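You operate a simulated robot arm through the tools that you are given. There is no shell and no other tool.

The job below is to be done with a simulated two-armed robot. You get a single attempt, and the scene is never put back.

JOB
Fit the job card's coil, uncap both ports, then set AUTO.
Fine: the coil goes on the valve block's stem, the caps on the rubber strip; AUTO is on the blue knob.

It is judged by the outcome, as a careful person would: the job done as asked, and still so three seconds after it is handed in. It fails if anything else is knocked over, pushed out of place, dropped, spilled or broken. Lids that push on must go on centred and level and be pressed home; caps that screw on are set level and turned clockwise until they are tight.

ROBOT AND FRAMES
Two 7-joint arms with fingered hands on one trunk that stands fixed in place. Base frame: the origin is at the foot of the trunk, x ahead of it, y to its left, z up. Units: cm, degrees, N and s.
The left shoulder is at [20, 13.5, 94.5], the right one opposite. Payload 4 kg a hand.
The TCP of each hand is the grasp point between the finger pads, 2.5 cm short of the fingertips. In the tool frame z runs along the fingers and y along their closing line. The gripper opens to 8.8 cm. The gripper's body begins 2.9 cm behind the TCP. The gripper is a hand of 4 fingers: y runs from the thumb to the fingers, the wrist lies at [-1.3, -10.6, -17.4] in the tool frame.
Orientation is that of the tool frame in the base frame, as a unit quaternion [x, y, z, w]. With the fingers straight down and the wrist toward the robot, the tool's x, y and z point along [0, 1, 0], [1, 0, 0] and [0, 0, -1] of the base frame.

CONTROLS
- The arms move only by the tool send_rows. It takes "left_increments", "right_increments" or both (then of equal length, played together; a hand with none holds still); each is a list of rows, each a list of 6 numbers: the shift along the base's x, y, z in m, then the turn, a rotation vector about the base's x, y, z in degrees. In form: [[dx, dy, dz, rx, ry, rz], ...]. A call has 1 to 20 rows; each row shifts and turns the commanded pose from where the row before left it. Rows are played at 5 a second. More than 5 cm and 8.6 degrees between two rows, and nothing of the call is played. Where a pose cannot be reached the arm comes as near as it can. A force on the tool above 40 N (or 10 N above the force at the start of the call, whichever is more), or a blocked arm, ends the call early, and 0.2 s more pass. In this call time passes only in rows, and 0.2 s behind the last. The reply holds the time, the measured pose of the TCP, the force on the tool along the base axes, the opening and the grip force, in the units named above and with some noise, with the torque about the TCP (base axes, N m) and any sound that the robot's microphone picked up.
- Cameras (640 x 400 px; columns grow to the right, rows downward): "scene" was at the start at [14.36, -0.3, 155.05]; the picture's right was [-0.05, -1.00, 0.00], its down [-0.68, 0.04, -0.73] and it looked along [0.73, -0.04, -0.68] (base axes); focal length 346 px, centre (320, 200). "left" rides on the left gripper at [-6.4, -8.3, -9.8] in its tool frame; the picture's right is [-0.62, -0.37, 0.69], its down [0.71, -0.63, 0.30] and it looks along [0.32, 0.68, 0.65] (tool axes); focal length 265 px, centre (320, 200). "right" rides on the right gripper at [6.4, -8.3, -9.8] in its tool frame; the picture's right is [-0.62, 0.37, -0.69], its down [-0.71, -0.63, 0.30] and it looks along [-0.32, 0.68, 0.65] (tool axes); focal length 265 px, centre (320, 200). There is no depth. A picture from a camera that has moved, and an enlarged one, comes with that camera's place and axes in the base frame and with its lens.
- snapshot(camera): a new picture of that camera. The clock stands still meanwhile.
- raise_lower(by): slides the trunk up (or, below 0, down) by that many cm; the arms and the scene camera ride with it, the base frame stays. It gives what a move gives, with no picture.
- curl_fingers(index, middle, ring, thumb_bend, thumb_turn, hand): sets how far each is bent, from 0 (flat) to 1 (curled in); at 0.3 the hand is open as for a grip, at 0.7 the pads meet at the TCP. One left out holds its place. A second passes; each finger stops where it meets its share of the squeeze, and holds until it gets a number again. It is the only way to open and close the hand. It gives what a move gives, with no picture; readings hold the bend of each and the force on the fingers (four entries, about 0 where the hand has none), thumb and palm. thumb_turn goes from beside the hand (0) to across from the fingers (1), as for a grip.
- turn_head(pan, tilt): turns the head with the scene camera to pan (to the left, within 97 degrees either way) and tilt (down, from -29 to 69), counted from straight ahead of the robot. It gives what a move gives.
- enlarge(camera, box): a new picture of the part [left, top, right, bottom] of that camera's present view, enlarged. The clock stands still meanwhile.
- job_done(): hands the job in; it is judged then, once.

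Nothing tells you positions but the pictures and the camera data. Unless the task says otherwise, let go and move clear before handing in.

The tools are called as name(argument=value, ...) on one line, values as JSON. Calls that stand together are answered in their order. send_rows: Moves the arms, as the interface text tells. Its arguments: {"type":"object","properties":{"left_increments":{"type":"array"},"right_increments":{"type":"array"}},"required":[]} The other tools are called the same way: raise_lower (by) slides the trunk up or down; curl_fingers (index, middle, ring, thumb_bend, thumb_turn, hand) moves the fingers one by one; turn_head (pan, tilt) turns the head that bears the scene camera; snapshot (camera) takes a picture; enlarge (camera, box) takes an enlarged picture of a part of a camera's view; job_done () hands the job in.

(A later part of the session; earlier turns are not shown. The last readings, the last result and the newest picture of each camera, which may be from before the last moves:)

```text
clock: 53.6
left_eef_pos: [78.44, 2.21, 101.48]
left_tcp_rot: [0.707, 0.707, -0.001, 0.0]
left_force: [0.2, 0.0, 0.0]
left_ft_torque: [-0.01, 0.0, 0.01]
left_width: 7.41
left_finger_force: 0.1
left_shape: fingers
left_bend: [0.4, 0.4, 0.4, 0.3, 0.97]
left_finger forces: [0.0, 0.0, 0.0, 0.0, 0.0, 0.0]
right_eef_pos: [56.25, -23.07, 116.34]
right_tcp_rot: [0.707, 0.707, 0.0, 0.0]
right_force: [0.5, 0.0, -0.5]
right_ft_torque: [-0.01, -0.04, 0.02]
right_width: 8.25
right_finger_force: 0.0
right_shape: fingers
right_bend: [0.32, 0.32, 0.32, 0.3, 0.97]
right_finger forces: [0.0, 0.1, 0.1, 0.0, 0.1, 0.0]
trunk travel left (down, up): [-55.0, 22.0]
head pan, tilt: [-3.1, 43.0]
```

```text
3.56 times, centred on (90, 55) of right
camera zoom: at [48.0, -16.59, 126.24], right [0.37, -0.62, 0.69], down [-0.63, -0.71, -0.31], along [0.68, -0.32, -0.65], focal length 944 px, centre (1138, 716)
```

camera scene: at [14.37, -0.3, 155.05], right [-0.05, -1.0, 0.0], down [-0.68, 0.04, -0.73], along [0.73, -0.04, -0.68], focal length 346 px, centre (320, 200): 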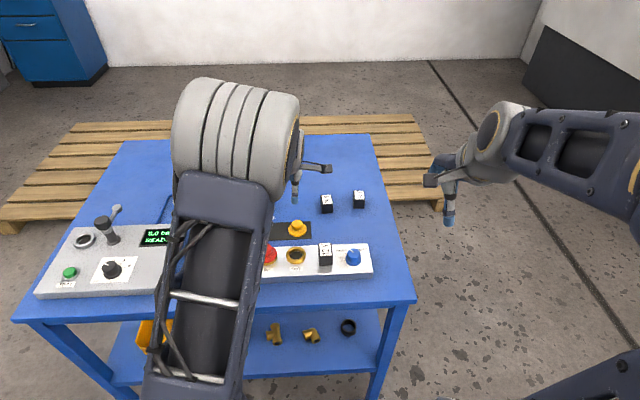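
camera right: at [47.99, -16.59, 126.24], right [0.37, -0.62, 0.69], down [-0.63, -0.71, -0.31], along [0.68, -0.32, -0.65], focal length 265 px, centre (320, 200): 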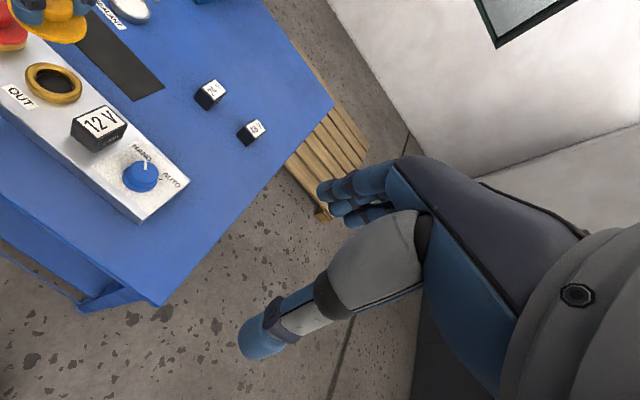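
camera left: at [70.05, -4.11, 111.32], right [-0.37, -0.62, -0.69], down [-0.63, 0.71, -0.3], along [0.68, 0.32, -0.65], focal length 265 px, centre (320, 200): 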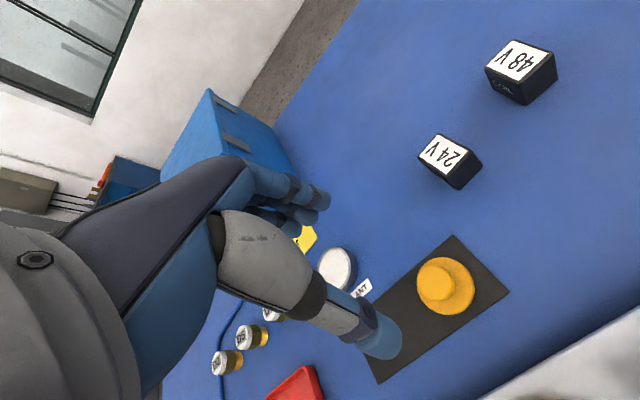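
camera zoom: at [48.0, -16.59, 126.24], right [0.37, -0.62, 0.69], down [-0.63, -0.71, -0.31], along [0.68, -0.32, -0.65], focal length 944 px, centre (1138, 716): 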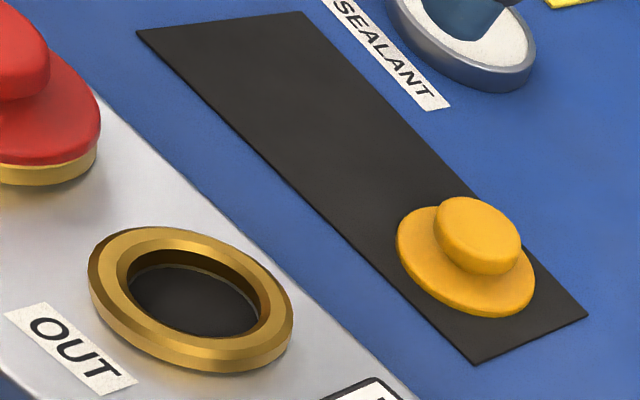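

The yellow cap lies flat and well inside the strip. Next the red IN cap at about (66.45, 9.6); I'll bring the left hand over it the same way.

curl_fingers(hand="left", index=0.3, middle=0.3, ring=0.3, thumb_bend=0.3)

send_rows(left_increments=[[-0.03, 0.018, 0, 0, 0, 0], [-0.03, 0.018, 0, 0, 0, 0], [-0.03, 0.018, 0, 0, 0, 0], [-0.031, 0.019, 0, 0, 0, 0], [0, 0, -0.02, 0, 0, 0], [0, 0, -0.02, 0, 0, 0], [0, 0, -0.02, 0, 0, 0], [0, 0, -0.02, 0, 0, 0], [0, 0, 0, 0, 0, 0], [0, 0, 0, 0, 0, 0]])

snapshot(camera="left")

snapshot(camera="scene")

enlarge(camera="right", box=[0, 0, 150, 110])

```text
clock: 54.6
left_eef_pos: [78.52, 2.31, 101.37]
left_tcp_rot: [0.707, 0.707, 0.0, 0.0]
left_force: [0.1, 0.3, 0.1]
left_ft_torque: [0.0, -0.01, 0.01]
left_width: 8.44
left_finger_force: 0.1
left_shape: fingers
left_bend: [0.3, 0.3, 0.3, 0.3, 0.97]
left_finger forces: [0.1, 0.0, 0.1, 0.1, 0.1, 0.0]
right_eef_pos: [56.19, -23.03, 116.53]
right_tcp_rot: [0.707, 0.707, 0.0, 0.0]
right_force: [1.0, -0.4, -0.4]
right_ft_torque: [0.0, 0.0, 0.02]
right_width: 8.26
right_finger_force: 0.1
right_shape: fingers
right_bend: [0.32, 0.32, 0.32, 0.3, 0.97]
right_finger forces: [0.0, 0.1, 0.0, 0.1, 0.1, 0.2]
trunk travel left (down, up): [-55.0, 22.0]
head pan, tilt: [-3.1, 43.0]
```

```text
clock: 56.8
left_eef_pos: [66.43, 9.69, 93.56]
left_tcp_rot: [0.707, 0.707, 0.0, 0.0]
left_force: [-0.6, -0.4, -0.4]
left_ft_torque: [0.01, -0.01, -0.05]
left_width: 8.42
left_finger_force: 0.1
left_shape: fingers
left_bend: [0.3, 0.3, 0.3, 0.3, 0.97]
left_finger forces: [0.1, 0.0, 0.0, 0.0, 0.0, 0.0]
right_eef_pos: [56.19, -23.0, 116.35]
right_tcp_rot: [0.707, 0.707, 0.0, 0.0]
right_force: [1.0, 0.1, -0.2]
right_ft_torque: [0.0, 0.0, 0.0]
right_width: 8.21
right_finger_force: 0.1
right_shape: fingers
right_bend: [0.32, 0.32, 0.32, 0.3, 0.97]
right_finger forces: [0.0, 0.0, 0.0, 0.0, 0.0, 0.0]
trunk travel left (down, up): [-55.0, 22.0]
head pan, tilt: [-3.1, 43.0]
```

```text
taken
camera left: at [57.93, 3.24, 103.36], right [-0.37, -0.62, -0.69], down [-0.63, 0.71, -0.3], along [0.68, 0.32, -0.65], focal length 265 px, centre (320, 200)
```

left: 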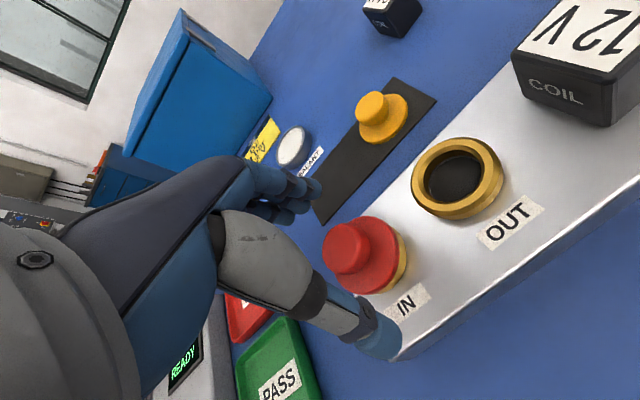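

```text
taken
camera scene: at [14.36, -0.3, 155.05], right [-0.05, -1.0, 0.0], down [-0.68, 0.04, -0.73], along [0.73, -0.04, -0.68], focal length 346 px, centre (320, 200)
```

scene: 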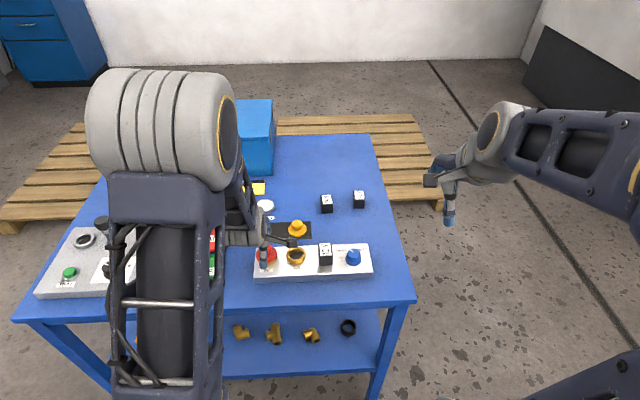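

```text
3.64 times, centred on (75, 55) of right
camera zoom: at [47.99, -16.58, 126.25], right [0.37, -0.62, 0.69], down [-0.63, -0.71, -0.31], along [0.68, -0.32, -0.65], focal length 965 px, centre (1211, 727)
```

zoom: 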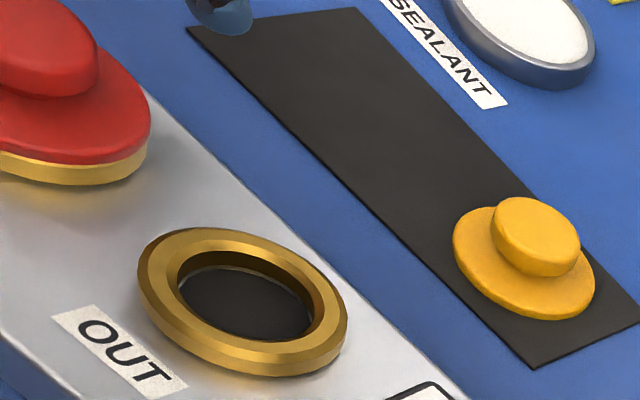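

The red cap's knob lies about under the hand. I'll zoom to compare the alignment with the yellow one before lowering.

enlarge(camera="left", box=[220, 150, 420, 350])

enlarge(camera="scene", box=[240, 225, 310, 275])

```text
2.00 times, centred on (320, 250) of left
camera zoom: at [57.93, 3.24, 103.36], right [-0.37, -0.62, -0.69], down [-0.63, 0.71, -0.3], along [0.68, 0.32, -0.65], focal length 531 px, centre (320, 100)
```

zoom: 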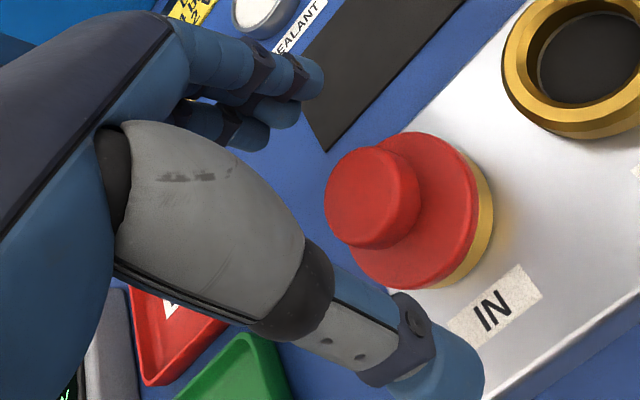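

```text
8.00 times, centred on (275, 250) of scene
camera zoom: at [14.36, -0.3, 155.05], right [-0.05, -1.0, 0.0], down [-0.68, 0.04, -0.73], along [0.73, -0.04, -0.68], focal length 2771 px, centre (680, -200)
```

zoom: 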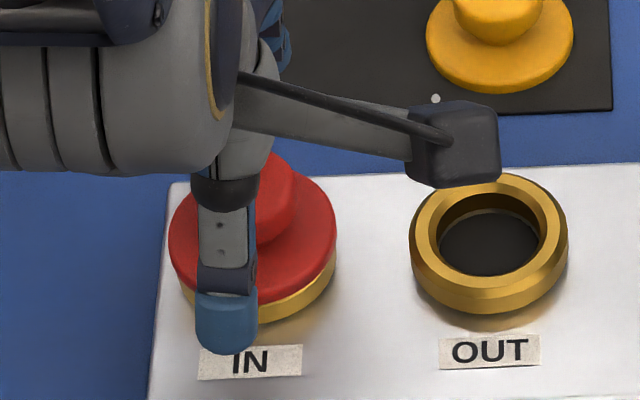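

The alignment matches the yellow cap's grasp. I'll lower about 1 cm and close in stages.

send_rows(left_increments=[[-0.001, 0, -0.005, 0, 0, 0], [0, 0, -0.004, 0, 0, 0], [0, 0, 0, 0, 0, 0]])

curl_fingers(hand="left", index=0.5, middle=0.5, ring=0.5, thumb_bend=0.5)

curl_fingers(hand="left", index=0.6, middle=0.6, ring=0.55, thumb_bend=0.6)

enlarge(camera="left", box=[220, 150, 420, 350])

enlarge(camera="scene", box=[240, 225, 310, 275])

```text
clock: 57.6
left_eef_pos: [66.24, 9.66, 92.73]
left_tcp_rot: [0.707, 0.707, 0.0, -0.001]
left_force: [0.0, -0.8, 0.2]
left_ft_torque: [-0.03, -0.01, 0.01]
left_width: 8.45
left_finger_force: 0.1
left_shape: fingers
left_bend: [0.3, 0.3, 0.3, 0.3, 0.97]
left_finger forces: [0.0, 0.1, 0.1, 0.0, 0.0, 0.1]
right_eef_pos: [56.23, -23.08, 116.41]
right_tcp_rot: [0.707, 0.707, 0.0, -0.001]
right_force: [0.0, -0.1, -0.5]
right_ft_torque: [-0.01, -0.01, 0.01]
right_width: 8.23
right_finger_force: 0.1
right_shape: fingers
right_bend: [0.32, 0.32, 0.32, 0.3, 0.97]
right_finger forces: [0.0, 0.1, 0.0, 0.1, 0.1, 0.0]
trunk travel left (down, up): [-55.0, 22.0]
head pan, tilt: [-3.1, 43.0]
```

```text
clock: 58.6
left_eef_pos: [66.24, 9.64, 92.63]
left_tcp_rot: [0.707, 0.708, 0.0, 0.001]
left_force: [-0.7, -0.4, -0.5]
left_ft_torque: [0.0, 0.01, 0.02]
left_width: 4.22
left_finger_force: 0.0
left_shape: fingers
left_bend: [0.5, 0.5, 0.5, 0.5, 0.97]
left_finger forces: [0.0, 0.0, 0.0, 0.0, 0.0, 0.1]
right_eef_pos: [56.15, -23.03, 116.55]
right_tcp_rot: [0.707, 0.707, 0.001, 0.0]
right_force: [0.6, -0.3, 0.6]
right_ft_torque: [-0.01, -0.01, 0.02]
right_width: 8.21
right_finger_force: 0.0
right_shape: fingers
right_bend: [0.32, 0.32, 0.32, 0.3, 0.97]
right_finger forces: [0.2, 0.1, 0.0, 0.0, 0.0, 0.0]
trunk travel left (down, up): [-55.0, 22.0]
head pan, tilt: [-3.1, 43.0]
```

```text
clock: 59.6
left_eef_pos: [66.14, 9.55, 92.66]
left_tcp_rot: [0.707, 0.707, -0.001, 0.0]
left_force: [-0.3, -0.5, 0.4]
left_ft_torque: [-0.02, -0.01, -0.02]
left_width: 2.34
left_finger_force: 1.1
left_shape: fingers
left_bend: [0.58, 0.59, 0.55, 0.59, 0.97]
left_finger forces: [1.1, 0.5, 0.0, 0.0, 1.3, 0.0]
right_eef_pos: [56.21, -23.08, 116.44]
right_tcp_rot: [0.707, 0.707, 0.0, 0.0]
right_force: [0.3, 0.6, 0.2]
right_ft_torque: [0.02, 0.01, 0.01]
right_width: 8.24
right_finger_force: 0.1
right_shape: fingers
right_bend: [0.32, 0.32, 0.32, 0.3, 0.97]
right_finger forces: [0.1, 0.0, 0.0, 0.1, 0.1, 0.1]
trunk travel left (down, up): [-55.0, 22.0]
head pan, tilt: [-3.1, 43.0]
heard: snap
```

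```text
2.00 times, centred on (320, 250) of left
camera zoom: at [57.73, 3.16, 102.47], right [-0.37, -0.62, -0.69], down [-0.63, 0.71, -0.3], along [0.68, 0.32, -0.65], focal length 531 px, centre (320, 100)
```

zoom: 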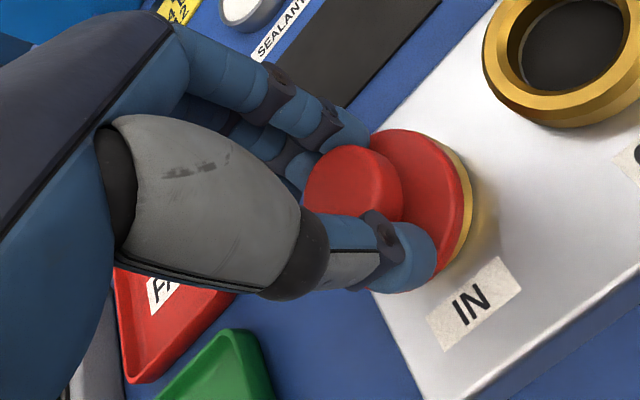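

```text
8.00 times, centred on (275, 250) of scene
camera zoom: at [14.36, -0.3, 155.05], right [-0.05, -1.0, 0.0], down [-0.68, 0.04, -0.73], along [0.73, -0.04, -0.68], focal length 2771 px, centre (680, -200)
```

zoom: 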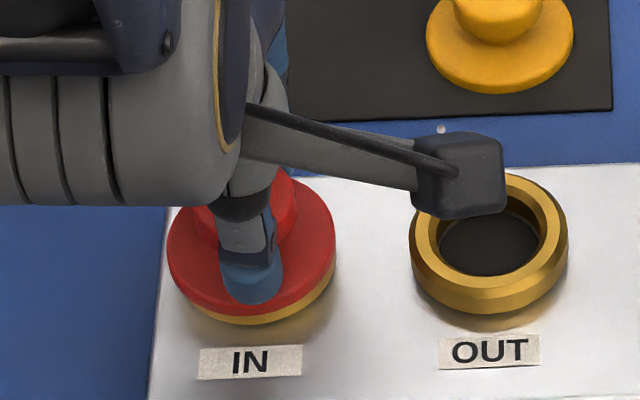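

The red cap has snapped loose the same way. I'll firm the grip and lift it straight up.

curl_fingers(hand="left", index=0.71, middle=0.71, ring=0.55, thumb_bend=0.72)

send_rows(left_increments=[[0, 0, 0.003, 0, 0, 0], [0, 0, 0.005, 0, 0, 0], [0, 0, 0.007, 0, 0, 0], [0, 0, 0.01, 0, 0, 0], [0, 0, 0.015, 0, 0, 0], [0, 0, 0.02, 0, 0, 0], [0, 0, 0.02, 0, 0, 0], [0, 0, 0.01, 0, 0, 0], [0, 0, 0, 0, 0, 0]])

snapshot(camera="left")

enlarge(camera="scene", box=[240, 195, 350, 275])

```text
clock: 60.6
left_eef_pos: [66.2, 9.62, 92.54]
left_tcp_rot: [0.708, 0.707, 0.0, -0.001]
left_force: [-0.3, 0.0, -0.3]
left_ft_torque: [-0.03, -0.03, -0.01]
left_width: 2.02
left_finger_force: 10.8
left_shape: fingers
left_bend: [0.61, 0.65, 0.55, 0.59, 0.96]
left_finger forces: [6.7, 4.7, 0.0, 0.0, 10.9, 0.0]
right_eef_pos: [56.3, -22.93, 116.41]
right_tcp_rot: [0.707, 0.707, 0.0, 0.0]
right_force: [0.3, 0.0, 0.7]
right_ft_torque: [0.0, 0.02, -0.01]
right_width: 8.24
right_finger_force: 0.1
right_shape: fingers
right_bend: [0.32, 0.32, 0.32, 0.3, 0.97]
right_finger forces: [0.0, 0.0, 0.1, 0.0, 0.1, 0.1]
trunk travel left (down, up): [-55.0, 22.0]
head pan, tilt: [-3.1, 43.0]
```

```text
clock: 62.6
left_eef_pos: [65.94, 9.58, 101.89]
left_tcp_rot: [0.707, 0.707, -0.001, 0.0]
left_force: [-0.3, 0.0, -0.3]
left_ft_torque: [0.0, -0.01, 0.03]
left_width: 2.02
left_finger_force: 11.0
left_shape: fingers
left_bend: [0.61, 0.65, 0.55, 0.59, 0.96]
left_finger forces: [6.7, 4.9, 0.0, 0.1, 10.7, 0.0]
right_eef_pos: [56.19, -23.03, 116.38]
right_tcp_rot: [0.707, 0.707, 0.0, 0.0]
right_force: [0.4, 1.0, -0.8]
right_ft_torque: [0.0, -0.03, 0.01]
right_width: 8.22
right_finger_force: 0.0
right_shape: fingers
right_bend: [0.32, 0.32, 0.32, 0.3, 0.97]
right_finger forces: [0.1, 0.0, 0.0, 0.0, 0.0, 0.0]
trunk travel left (down, up): [-55.0, 22.0]
head pan, tilt: [-3.1, 43.0]
```

```text
taken
camera left: at [57.51, 3.22, 111.76], right [-0.37, -0.62, -0.69], down [-0.63, 0.71, -0.3], along [0.68, 0.32, -0.65], focal length 265 px, centre (320, 200)
```

left: 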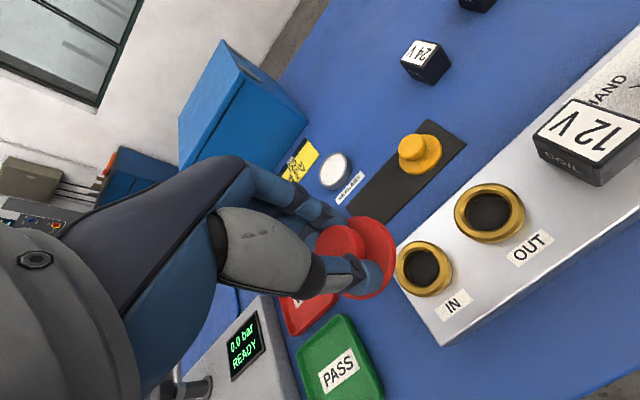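

```text
5.00 times, centred on (295, 235) of scene
camera zoom: at [14.37, -0.3, 155.05], right [-0.05, -1.0, 0.0], down [-0.68, 0.04, -0.73], along [0.73, -0.04, -0.68], focal length 1732 px, centre (445, 25)
```

zoom: 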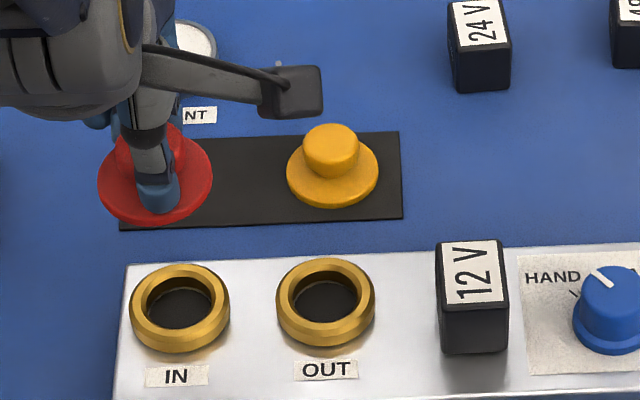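

Both ports are open and the red cap is in hand. I'll carry it over the left half of the strip (x≈77.3, y≈9.7) and lower partway.

send_rows(left_increments=[[0.028, 0.0005, 0, 0, 0, 0], [0.03, 0.0005, 0, 0, 0, 0], [0.03, 0.0005, 0, 0, 0, 0], [0.025, 0, 0, 0, 0, 0], [0, 0, -0.02, 0, 0, 0], [0, 0, -0.02, 0, 0, 0], [0, 0, -0.02, 0, 0, 0], [0, 0, -0.02, 0, 0, 0], [0, 0, -0.02, 0, 0, 0], [0, 0, -0.015, 0, 0, 0], [0, 0, 0, 0, 0, 0], [0, 0, 0, 0, 0, 0]])

enlarge(camera="left", box=[270, 170, 450, 330])

enlarge(camera="scene", box=[240, 190, 324, 250])

enlarge(camera="right", box=[0, 0, 160, 110])

```text
clock: 65.2
left_eef_pos: [77.51, 9.69, 90.15]
left_tcp_rot: [0.707, 0.707, 0.0, 0.0]
left_force: [-0.3, -0.5, -0.8]
left_ft_torque: [0.02, 0.0, 0.01]
left_width: 2.0
left_finger_force: 11.3
left_shape: fingers
left_bend: [0.61, 0.65, 0.55, 0.59, 0.96]
left_finger forces: [6.5, 5.0, 0.1, 0.0, 10.7, 0.1]
right_eef_pos: [56.25, -22.97, 116.49]
right_tcp_rot: [0.708, 0.707, 0.0, 0.0]
right_force: [0.1, -0.4, 0.2]
right_ft_torque: [0.01, -0.01, 0.02]
right_width: 8.24
right_finger_force: 0.1
right_shape: fingers
right_bend: [0.32, 0.32, 0.32, 0.3, 0.97]
right_finger forces: [0.0, 0.0, 0.0, 0.1, 0.0, 0.0]
trunk travel left (down, up): [-55.0, 22.0]
head pan, tilt: [-3.1, 43.0]
```

```text
2.50 times, centred on (360, 250) of left
camera zoom: at [69.13, 3.36, 100.04], right [-0.37, -0.62, -0.69], down [-0.63, 0.71, -0.3], along [0.68, 0.32, -0.65], focal length 664 px, centre (220, 75)
```

zoom: 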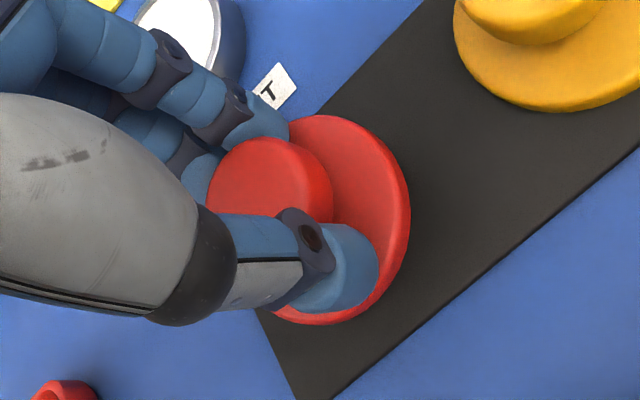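

```text
6.67 times, centred on (282, 220) of scene
camera zoom: at [14.37, -0.3, 155.05], right [-0.05, -1.0, 0.0], down [-0.68, 0.04, -0.73], along [0.73, -0.04, -0.68], focal length 2309 px, centre (573, 67)
```

zoom: 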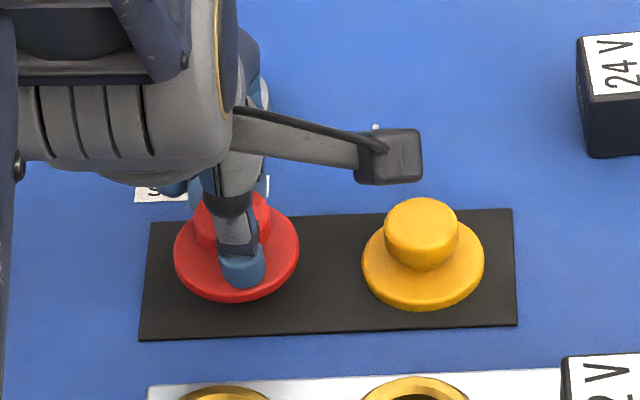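

```text
3.64 times, centred on (80, 55) of right
camera zoom: at [47.99, -16.59, 126.24], right [0.37, -0.62, 0.69], down [-0.63, -0.71, -0.31], along [0.68, -0.32, -0.65], focal length 965 px, centre (1193, 727)
```

zoom: 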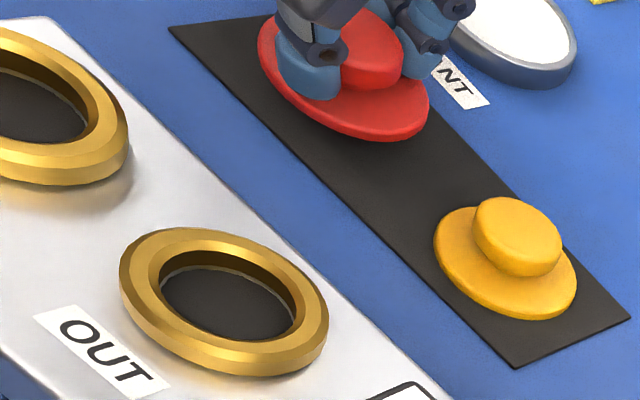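

Seen from the head, the red cap would land a bit near the front edge, so I'll shift +0.8 cm in x, then lower to contact.

send_rows(left_increments=[[0.004, 0, 0, 0, 0, 0], [0.004, 0, 0, 0, 0, 0], [0, 0, -0.004, 0, 0, 0], [0, 0, -0.004, 0, 0, 0], [0, 0, 0, 0, 0, 0]])

enlarge(camera="scene", box=[240, 190, 324, 250])

enlarge(camera="left", box=[270, 170, 450, 330])

```text
clock: 66.4
left_eef_pos: [78.32, 9.61, 89.37]
left_tcp_rot: [0.707, 0.707, 0.001, 0.0]
left_force: [0.0, -0.2, 0.2]
left_ft_torque: [0.03, 0.0, 0.03]
left_width: 2.03
left_finger_force: 11.5
left_shape: fingers
left_bend: [0.61, 0.65, 0.55, 0.59, 0.96]
left_finger forces: [6.5, 5.0, 0.0, 0.1, 10.7, 0.0]
right_eef_pos: [56.3, -22.97, 116.39]
right_tcp_rot: [0.707, 0.707, 0.0, 0.0]
right_force: [-0.2, 1.5, -0.1]
right_ft_torque: [0.0, -0.02, 0.01]
right_width: 8.26
right_finger_force: 0.0
right_shape: fingers
right_bend: [0.32, 0.32, 0.32, 0.3, 0.97]
right_finger forces: [0.1, 0.0, 0.0, 0.1, 0.1, 0.1]
trunk travel left (down, up): [-55.0, 22.0]
head pan, tilt: [-3.1, 43.0]
```

```text
6.67 times, centred on (282, 220) of scene
camera zoom: at [14.37, -0.3, 155.05], right [-0.05, -1.0, 0.0], down [-0.68, 0.04, -0.73], along [0.73, -0.04, -0.68], focal length 2309 px, centre (573, 67)
```

zoom: 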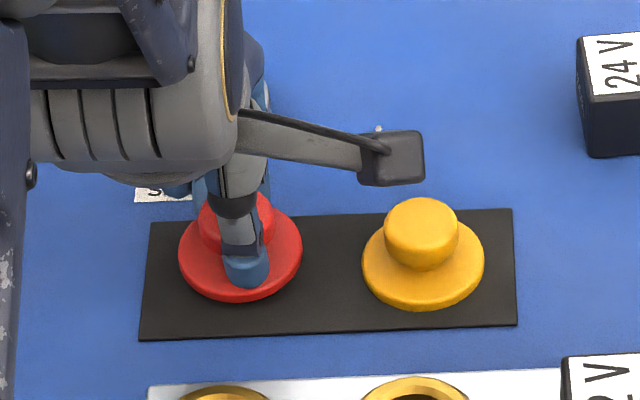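

```text
2.50 times, centred on (360, 250) of left
camera zoom: at [69.87, 3.31, 99.21], right [-0.37, -0.62, -0.69], down [-0.63, 0.71, -0.3], along [0.68, 0.32, -0.65], focal length 664 px, centre (220, 75)
```

zoom: 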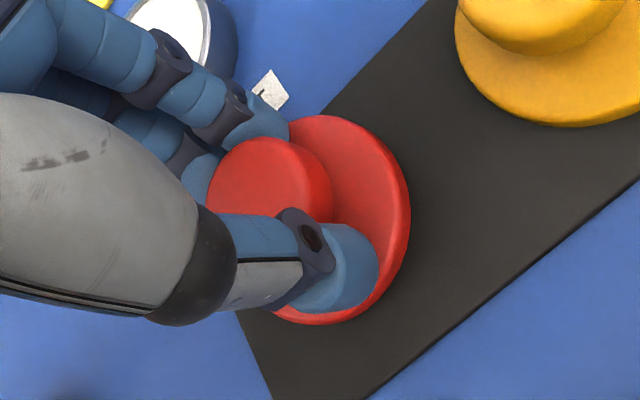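

Placement looks right, clear of the sealant tin. I'll lower in small steps to contact.

send_rows(left_increments=[[0, 0, -0.002, 0, 0, 0], [0, 0, -0.002, 0, 0, 0], [0, 0, 0, 0, 0, 0]])

send_rows(left_increments=[[0, 0, -0.002, 0, 0, 0], [0, 0, -0.001, 0, 0, 0], [0, 0, 0, 0, 0, 0]])

```text
clock: 67.2
left_eef_pos: [78.33, 9.62, 89.03]
left_tcp_rot: [0.707, 0.707, 0.0, 0.0]
left_force: [0.4, 0.3, -0.4]
left_ft_torque: [-0.03, 0.03, 0.01]
left_width: 2.01
left_finger_force: 10.9
left_shape: fingers
left_bend: [0.61, 0.65, 0.55, 0.59, 0.96]
left_finger forces: [6.6, 5.1, 0.0, 0.0, 10.7, 0.0]
right_eef_pos: [56.12, -23.05, 116.5]
right_tcp_rot: [0.708, 0.707, -0.001, 0.001]
right_force: [-0.2, 0.9, -0.5]
right_ft_torque: [0.0, -0.01, 0.02]
right_width: 8.27
right_finger_force: 0.0
right_shape: fingers
right_bend: [0.32, 0.32, 0.32, 0.3, 0.97]
right_finger forces: [0.1, 0.1, 0.1, 0.1, 0.0, 0.0]
trunk travel left (down, up): [-55.0, 22.0]
head pan, tilt: [-3.1, 43.0]
```

```text
clock: 68.0
left_eef_pos: [78.27, 9.67, 88.75]
left_tcp_rot: [0.707, 0.707, 0.001, 0.001]
left_force: [-0.2, -0.8, 2.9]
left_ft_torque: [-0.05, 0.05, 0.02]
left_width: 1.98
left_finger_force: 11.6
left_shape: fingers
left_bend: [0.61, 0.65, 0.55, 0.6, 0.96]
left_finger forces: [6.9, 5.5, 0.0, 0.0, 10.6, 0.0]
right_eef_pos: [56.29, -23.0, 116.46]
right_tcp_rot: [0.707, 0.707, 0.0, 0.0]
right_force: [-0.6, -0.3, 0.4]
right_ft_torque: [0.02, -0.03, -0.02]
right_width: 8.25
right_finger_force: 0.1
right_shape: fingers
right_bend: [0.32, 0.32, 0.32, 0.3, 0.97]
right_finger forces: [0.1, 0.0, 0.0, 0.1, 0.0, 0.1]
trunk travel left (down, up): [-55.0, 22.0]
head pan, tilt: [-3.1, 43.0]
```

Contact begins at 2.9 N. I'll press 1 mm more so it sits, then open only part way to stay clear of the sealant tin.

send_rows(left_increments=[[0, 0, -0.001, 0, 0, 0], [0, 0, 0, 0, 0, 0]])

curl_fingers(hand="left", index=0.54, middle=0.54, ring=0.5, thumb_bend=0.5)

curl_fingers(hand="left", index=0.46, middle=0.46, ring=0.46, thumb_bend=0.38)

enlarge(camera="left", box=[270, 170, 450, 330])

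enlarge(camera="right", box=[0, 0, 160, 110])

```text
clock: 68.6
left_eef_pos: [78.3, 9.76, 88.61]
left_tcp_rot: [0.707, 0.707, 0.001, 0.001]
left_force: [1.3, 0.9, 9.5]
left_ft_torque: [-0.03, 0.09, 0.0]
left_width: 2.0
left_finger_force: 11.9
left_shape: fingers
left_bend: [0.61, 0.65, 0.55, 0.6, 0.96]
left_finger forces: [7.0, 6.1, 0.1, 0.0, 11.3, 0.1]
right_eef_pos: [56.31, -23.0, 116.5]
right_tcp_rot: [0.706, 0.708, 0.0, 0.0]
right_force: [-0.6, 0.3, -0.6]
right_ft_torque: [-0.01, -0.05, -0.03]
right_width: 8.26
right_finger_force: 0.1
right_shape: fingers
right_bend: [0.32, 0.32, 0.32, 0.3, 0.97]
right_finger forces: [0.1, 0.1, 0.0, 0.0, 0.0, 0.0]
trunk travel left (down, up): [-55.0, 22.0]
head pan, tilt: [-3.1, 43.0]
```

```text
clock: 69.6
left_eef_pos: [78.28, 9.62, 88.6]
left_tcp_rot: [0.707, 0.707, 0.0, 0.0]
left_force: [-0.9, -0.4, 2.4]
left_ft_torque: [0.01, -0.03, -0.01]
left_width: 3.69
left_finger_force: 1.4
left_shape: fingers
left_bend: [0.54, 0.55, 0.5, 0.5, 0.97]
left_finger forces: [0.0, 2.6, 0.1, 0.0, 0.1, 0.1]
right_eef_pos: [56.24, -22.88, 116.51]
right_tcp_rot: [0.707, 0.707, 0.0, -0.001]
right_force: [-0.1, -0.6, 0.1]
right_ft_torque: [-0.01, -0.02, 0.0]
right_width: 8.22
right_finger_force: 0.1
right_shape: fingers
right_bend: [0.32, 0.32, 0.32, 0.3, 0.97]
right_finger forces: [0.0, 0.0, 0.0, 0.0, 0.0, 0.0]
trunk travel left (down, up): [-55.0, 22.0]
head pan, tilt: [-3.1, 43.0]
```

```text
clock: 70.6
left_eef_pos: [78.41, 9.7, 88.61]
left_tcp_rot: [0.707, 0.707, 0.0, 0.0]
left_force: [0.4, -0.4, -0.3]
left_ft_torque: [0.0, 0.03, 0.01]
left_width: 5.87
left_finger_force: 0.1
left_shape: fingers
left_bend: [0.46, 0.46, 0.46, 0.38, 0.97]
left_finger forces: [0.0, 0.0, 0.0, 0.0, 0.0, 0.0]
right_eef_pos: [56.2, -23.12, 116.43]
right_tcp_rot: [0.708, 0.707, 0.0, 0.0]
right_force: [0.1, 0.6, 0.0]
right_ft_torque: [0.03, -0.04, -0.01]
right_width: 8.25
right_finger_force: 0.1
right_shape: fingers
right_bend: [0.32, 0.32, 0.32, 0.3, 0.97]
right_finger forces: [0.0, 0.0, 0.1, 0.0, 0.1, 0.1]
trunk travel left (down, up): [-55.0, 22.0]
head pan, tilt: [-3.1, 43.0]
```

```text
2.50 times, centred on (360, 250) of left
camera zoom: at [69.87, 3.33, 98.37], right [-0.37, -0.62, -0.69], down [-0.63, 0.71, -0.3], along [0.68, 0.32, -0.65], focal length 664 px, centre (220, 75)
```

zoom: 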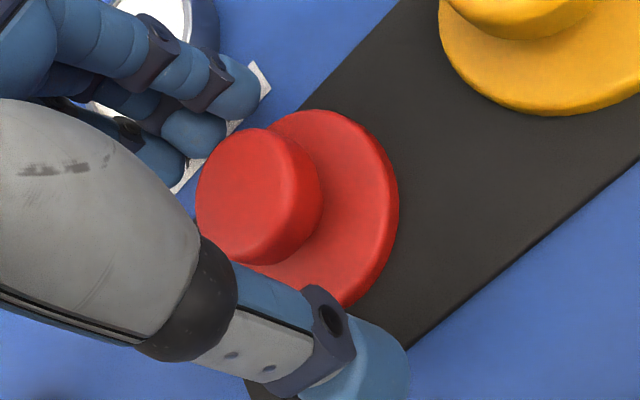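

```text
3.64 times, centred on (80, 55) of right
camera zoom: at [47.99, -16.58, 126.24], right [0.37, -0.62, 0.69], down [-0.63, -0.71, -0.31], along [0.68, -0.32, -0.65], focal length 965 px, centre (1193, 727)
```

zoom: 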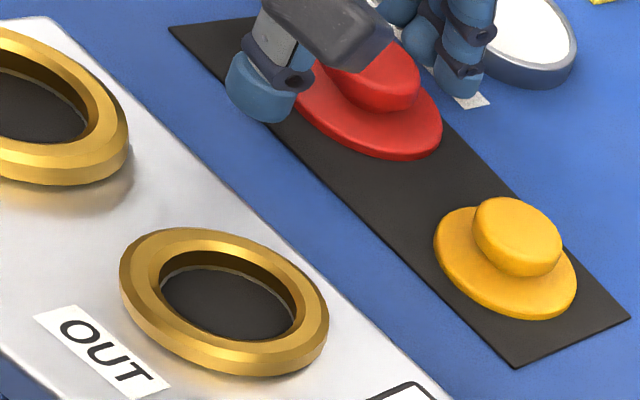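

The red cap lies flat and free of the fingers. I'll rise straight up and retreat the left hand to its start area.

send_rows(left_increments=[[0, 0, 0.008, 0, 0, 0], [0, 0, 0.012, 0, 0, 0], [0, 0, 0.02, 0, 0, 0], [0, 0, 0.03, 0, 0, 0], [0, 0, 0.04, 0, 0, 0], [0, 0, 0.04, 0, 0, 0], [-0.02, 0.01, 0.04, 0, 0, 0], [-0.03, 0.02, 0.04, 0, 0, 0], [-0.03, 0.025, 0.035, 0, 0, 0], [-0.03, 0.025, 0.035, 0, 0, 0], [-0.03, 0.025, 0.03, 0, 0, 0], [-0.03, 0.025, 0.03, 0, 0, 0], [-0.025, 0.02, 0.005, 0, 0, 0], [0, 0, 0, 0, 0, 0]])

snapshot(camera="scene")

enlarge(camera="scene", box=[240, 190, 340, 250])

enlarge(camera="right", box=[0, 0, 160, 110])

```text
refused: row 8 steps farther than a row can; nothing moved
```

```text
taken
camera scene: at [14.37, -0.3, 155.05], right [-0.05, -1.0, 0.0], down [-0.68, 0.04, -0.73], along [0.73, -0.04, -0.68], focal length 346 px, centre (320, 200)
```

scene: 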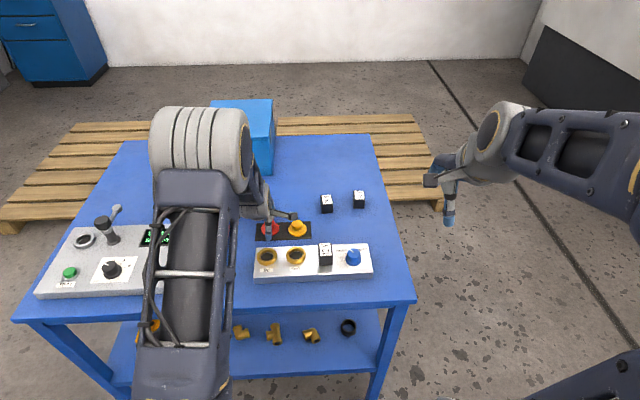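

```text
6.40 times, centred on (290, 220) of scene
camera zoom: at [14.37, -0.3, 155.05], right [-0.05, -1.0, 0.0], down [-0.68, 0.04, -0.73], along [0.73, -0.04, -0.68], focal length 2217 px, centre (512, 72)
```

zoom: 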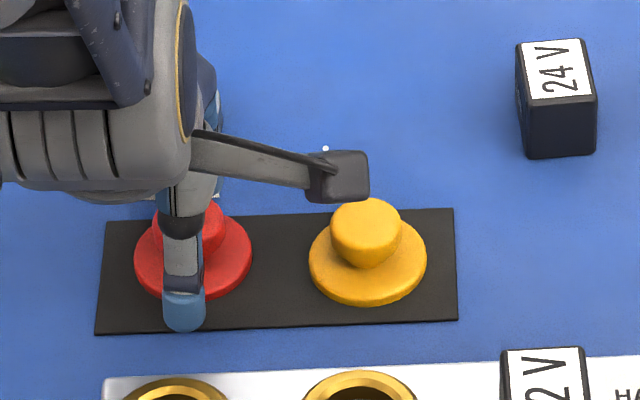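

```text
3.64 times, centred on (80, 55) of right
camera zoom: at [47.99, -16.58, 126.24], right [0.37, -0.62, 0.69], down [-0.63, -0.71, -0.31], along [0.68, -0.32, -0.65], focal length 965 px, centre (1193, 727)
```

zoom: 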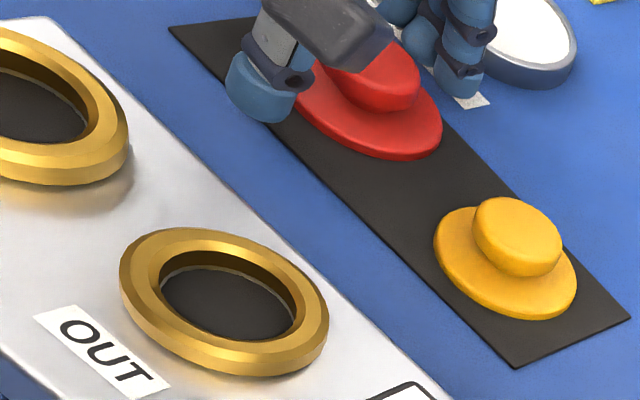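

A row was too long, so nothing moved; both caps are on the strip. I'll repeat the retreat with shorter steps.

send_rows(left_increments=[[0, 0, 0.008, 0, 0, 0], [0, 0, 0.012, 0, 0, 0], [0, 0, 0.02, 0, 0, 0], [0, 0, 0.03, 0, 0, 0], [0, 0, 0.04, 0, 0, 0], [0, 0, 0.04, 0, 0, 0], [-0.015, 0.01, 0.035, 0, 0, 0], [-0.025, 0.02, 0.03, 0, 0, 0], [-0.025, 0.02, 0.03, 0, 0, 0], [-0.025, 0.02, 0.03, 0, 0, 0], [-0.025, 0.02, 0.03, 0, 0, 0], [-0.025, 0.02, 0.03, 0, 0, 0], [-0.025, 0.02, 0.02, 0, 0, 0], [-0.02, 0.02, 0.01, 0, 0, 0], [0, 0, 0, 0, 0, 0]])

snapshot(camera="scene")

enlarge(camera="scene", box=[240, 190, 390, 290])

```text
clock: 73.8
left_eef_pos: [59.51, 24.82, 124.89]
left_tcp_rot: [0.707, 0.707, 0.001, 0.0]
left_force: [-0.3, -0.1, 1.1]
left_ft_torque: [-0.02, 0.0, -0.03]
left_width: 5.88
left_finger_force: 0.0
left_shape: fingers
left_bend: [0.46, 0.46, 0.46, 0.38, 0.97]
left_finger forces: [0.0, 0.0, 0.1, 0.0, 0.0, 0.0]
right_eef_pos: [56.21, -23.04, 116.38]
right_tcp_rot: [0.706, 0.708, 0.0, 0.0]
right_force: [0.0, 0.2, -0.1]
right_ft_torque: [0.0, -0.02, 0.03]
right_width: 8.21
right_finger_force: 0.2
right_shape: fingers
right_bend: [0.32, 0.32, 0.32, 0.3, 0.97]
right_finger forces: [0.1, 0.1, 0.1, 0.1, 0.1, 0.0]
trunk travel left (down, up): [-55.0, 22.0]
head pan, tilt: [-3.1, 43.0]
```

```text
taken
camera scene: at [14.37, -0.3, 155.05], right [-0.05, -1.0, 0.0], down [-0.68, 0.04, -0.73], along [0.73, -0.04, -0.68], focal length 346 px, centre (320, 200)
```

scene: 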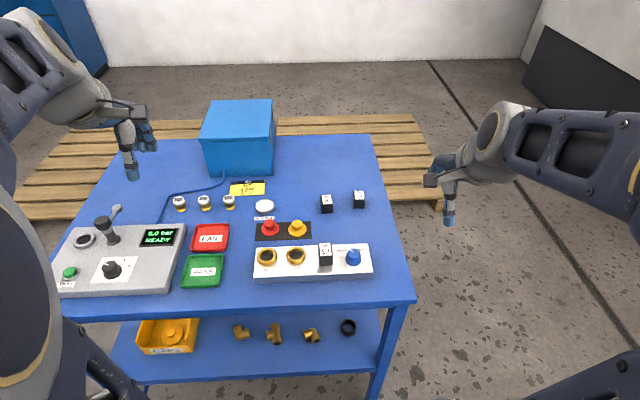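

```text
4.00 times, centred on (315, 240) of scene
camera zoom: at [14.37, -0.3, 155.05], right [-0.05, -1.0, 0.0], down [-0.68, 0.04, -0.73], along [0.73, -0.04, -0.68], focal length 1386 px, centre (340, 40)
```

zoom: 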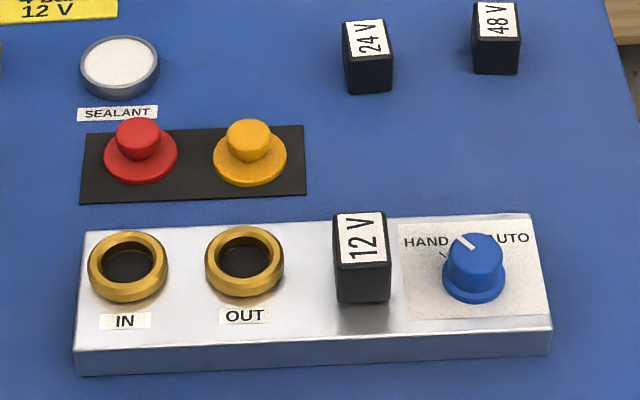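

Everything is in place so far; only the knob remains. I'll bring the right hand over the blue knob (about (64.7, −11), top z≈90.5), turned about 40° counter-clockwise so it can turn clockwise to AUTO.

send_rows(right_increments=[[0.011, 0.015, -0.015, 0, 0, 5], [0.011, 0.015, -0.015, 0, 0, 5], [0.011, 0.015, -0.02, 0, 0, 5], [0.011, 0.015, -0.02, 0, 0, 5], [0.011, 0.015, -0.02, 0, 0, 5], [0.01, 0.015, -0.02, 0, 0, 5], [0.01, 0.015, -0.02, 0, 0, 5], [0.01, 0.015, -0.02, 0, 0, 5], [0, 0, 0, 0, 0, 0], [0, 0, 0, 0, 0, 0]])

snapshot(camera="right")

snapshot(camera="scene")

snapshot(camera="left")

```text
clock: 76.0
left_eef_pos: [59.42, 24.67, 124.98]
left_tcp_rot: [0.707, 0.707, 0.0, 0.0]
left_force: [0.2, -0.1, -0.1]
left_ft_torque: [0.02, 0.04, -0.01]
left_width: 5.85
left_finger_force: 0.0
left_shape: fingers
left_bend: [0.46, 0.46, 0.46, 0.38, 0.97]
left_finger forces: [0.0, 0.0, 0.1, 0.1, 0.0, 0.0]
right_eef_pos: [65.0, -11.18, 101.31]
right_tcp_rot: [0.422, 0.906, 0.001, 0.0]
right_force: [0.1, -0.4, 0.2]
right_ft_torque: [0.03, 0.02, 0.01]
right_width: 8.27
right_finger_force: 0.0
right_shape: fingers
right_bend: [0.32, 0.32, 0.32, 0.3, 0.97]
right_finger forces: [0.1, 0.0, 0.0, 0.1, 0.1, 0.1]
trunk travel left (down, up): [-55.0, 22.0]
head pan, tilt: [-3.1, 43.0]
```

```text
taken
camera right: at [54.6, -11.69, 111.1], right [0.68, -0.24, 0.69], down [-0.02, -0.95, -0.31], along [0.73, 0.19, -0.65], focal length 265 px, centre (320, 200)
```

right: 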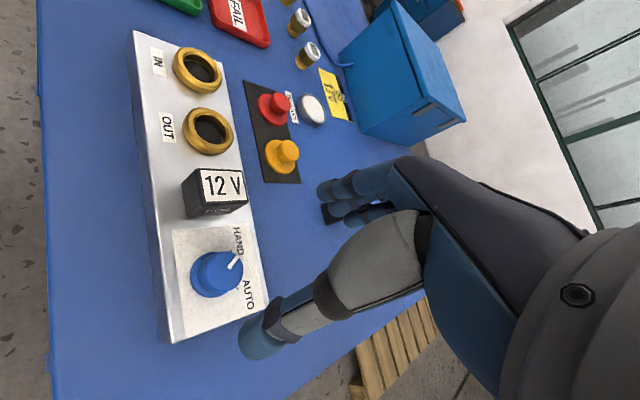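

```text
taken
camera scene: at [14.36, -0.3, 155.05], right [-0.05, -1.0, 0.0], down [-0.68, 0.04, -0.73], along [0.73, -0.04, -0.68], focal length 346 px, centre (320, 200)
```

scene: 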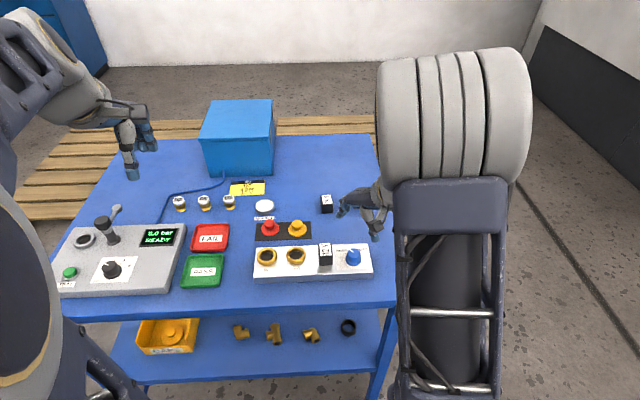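

```text
taken
camera left: at [51.18, 18.42, 134.74], right [-0.37, -0.62, -0.69], down [-0.63, 0.71, -0.3], along [0.68, 0.32, -0.65], focal length 265 px, centre (320, 200)
```

left: 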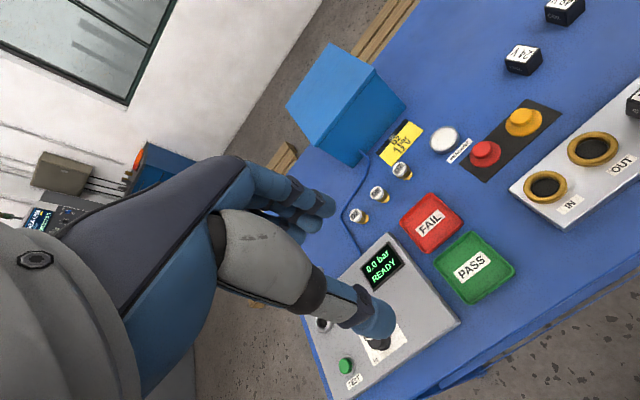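

The hand is over the knob, turned 40°. I'll zoom in to measure alignment.

enlarge(camera="right", box=[170, 210, 290, 320])

enlarge(camera="scene", box=[320, 190, 400, 280])

```text
3.64 times, centred on (230, 265) of right
camera zoom: at [54.6, -11.69, 111.1], right [0.68, -0.24, 0.69], down [-0.02, -0.95, -0.31], along [0.73, 0.19, -0.65], focal length 965 px, centre (647, -36)
```

zoom: 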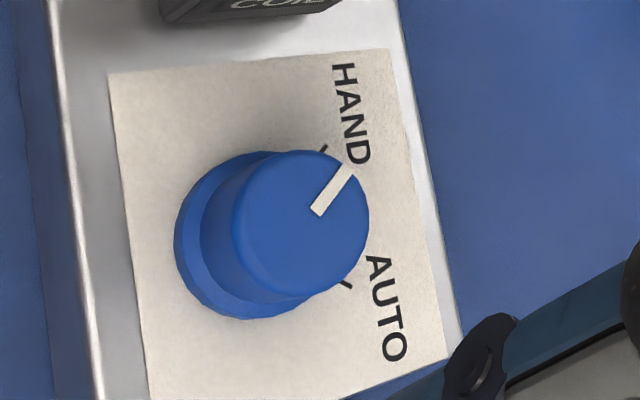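

```text
4.44 times, centred on (360, 235) of scene
camera zoom: at [14.36, -0.3, 155.05], right [-0.05, -1.0, 0.0], down [-0.68, 0.04, -0.73], along [0.73, -0.04, -0.68], focal length 1539 px, centre (142, 44)
```

zoom: 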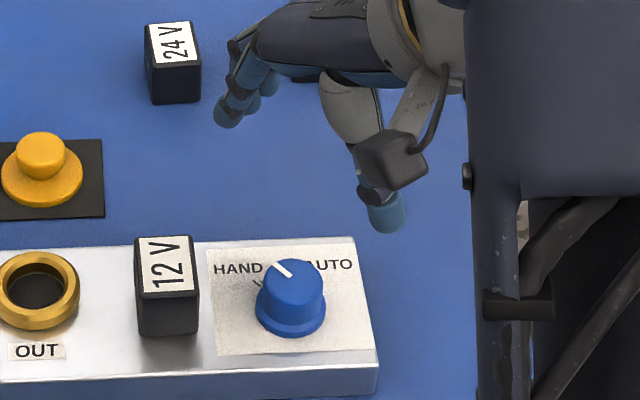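

The knob top is about 0.4 cm nearer to me than the grasp point. I'll narrow the opening, correct x and lower to just above the knob.

curl_fingers(hand="right", index=0.42, middle=0.42, ring=0.42, thumb_bend=0.42)

send_rows(right_increments=[[-0.004, 0, -0.02, 0, 0, 0], [0, 0, -0.02, 0, 0, 0], [0, 0, -0.02, 0, 0, 0], [0, 0, -0.01, 0, 0, 0], [0, 0, 0, 0, 0, 0], [0, 0, 0, 0, 0, 0]])

enlarge(camera="right", box=[200, 180, 380, 340])

enlarge(camera="scene", box=[320, 210, 400, 280])

```text
clock: 77.0
left_eef_pos: [59.51, 24.79, 124.88]
left_tcp_rot: [0.707, 0.707, 0.0, -0.001]
left_force: [-0.4, 0.0, -0.6]
left_ft_torque: [-0.02, 0.0, -0.01]
left_width: 5.89
left_finger_force: 0.1
left_shape: fingers
left_bend: [0.46, 0.46, 0.46, 0.38, 0.97]
left_finger forces: [0.0, 0.1, 0.0, 0.0, 0.0, 0.1]
right_eef_pos: [64.97, -11.15, 101.28]
right_tcp_rot: [0.422, 0.907, -0.001, 0.0]
right_force: [-0.8, 0.4, 0.4]
right_ft_torque: [0.03, -0.01, -0.03]
right_width: 6.0
right_finger_force: 0.1
right_shape: fingers
right_bend: [0.42, 0.42, 0.42, 0.42, 0.97]
right_finger forces: [0.0, 0.0, 0.1, 0.0, 0.0, 0.1]
trunk travel left (down, up): [-55.0, 22.0]
head pan, tilt: [-3.1, 43.0]
```

```text
clock: 78.4
left_eef_pos: [59.66, 24.8, 124.83]
left_tcp_rot: [0.708, 0.707, 0.001, 0.0]
left_force: [-0.2, 0.0, 0.1]
left_ft_torque: [0.01, -0.01, -0.02]
left_width: 5.87
left_finger_force: 0.1
left_shape: fingers
left_bend: [0.46, 0.46, 0.46, 0.38, 0.97]
left_finger forces: [0.0, 0.0, 0.1, 0.1, 0.0, 0.0]
right_eef_pos: [64.43, -11.39, 94.33]
right_tcp_rot: [0.423, 0.906, 0.0, 0.0]
right_force: [0.3, -0.5, -0.3]
right_ft_torque: [0.0, 0.03, 0.02]
right_width: 5.95
right_finger_force: 0.0
right_shape: fingers
right_bend: [0.42, 0.42, 0.42, 0.42, 0.97]
right_finger forces: [0.0, 0.1, 0.1, 0.1, 0.0, 0.0]
trunk travel left (down, up): [-55.0, 22.0]
head pan, tilt: [-3.1, 43.0]
```

```text
2.50 times, centred on (290, 260) of right
camera zoom: at [54.03, -11.81, 104.24], right [0.68, -0.24, 0.69], down [-0.02, -0.95, -0.31], along [0.73, 0.19, -0.65], focal length 664 px, centre (395, 50)
```

zoom: 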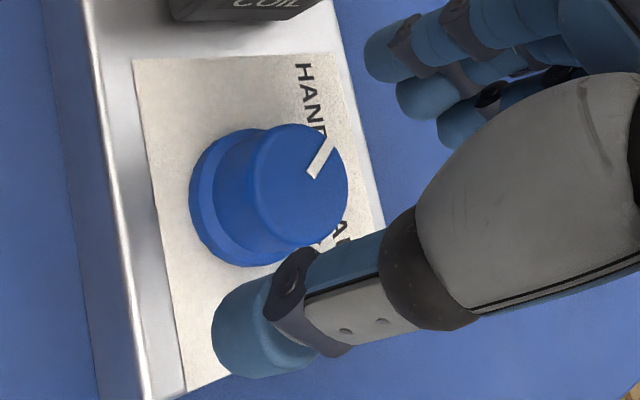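

```text
5.71 times, centred on (360, 245) of scene
camera zoom: at [14.36, -0.3, 155.05], right [-0.05, -1.0, 0.0], down [-0.68, 0.04, -0.73], along [0.73, -0.04, -0.68], focal length 1979 px, centre (91, -57)
```

zoom: 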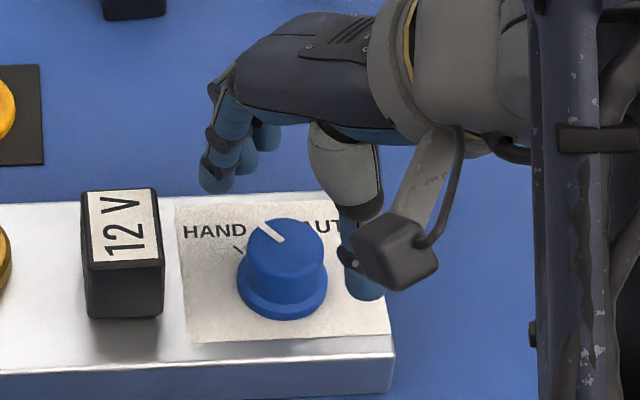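

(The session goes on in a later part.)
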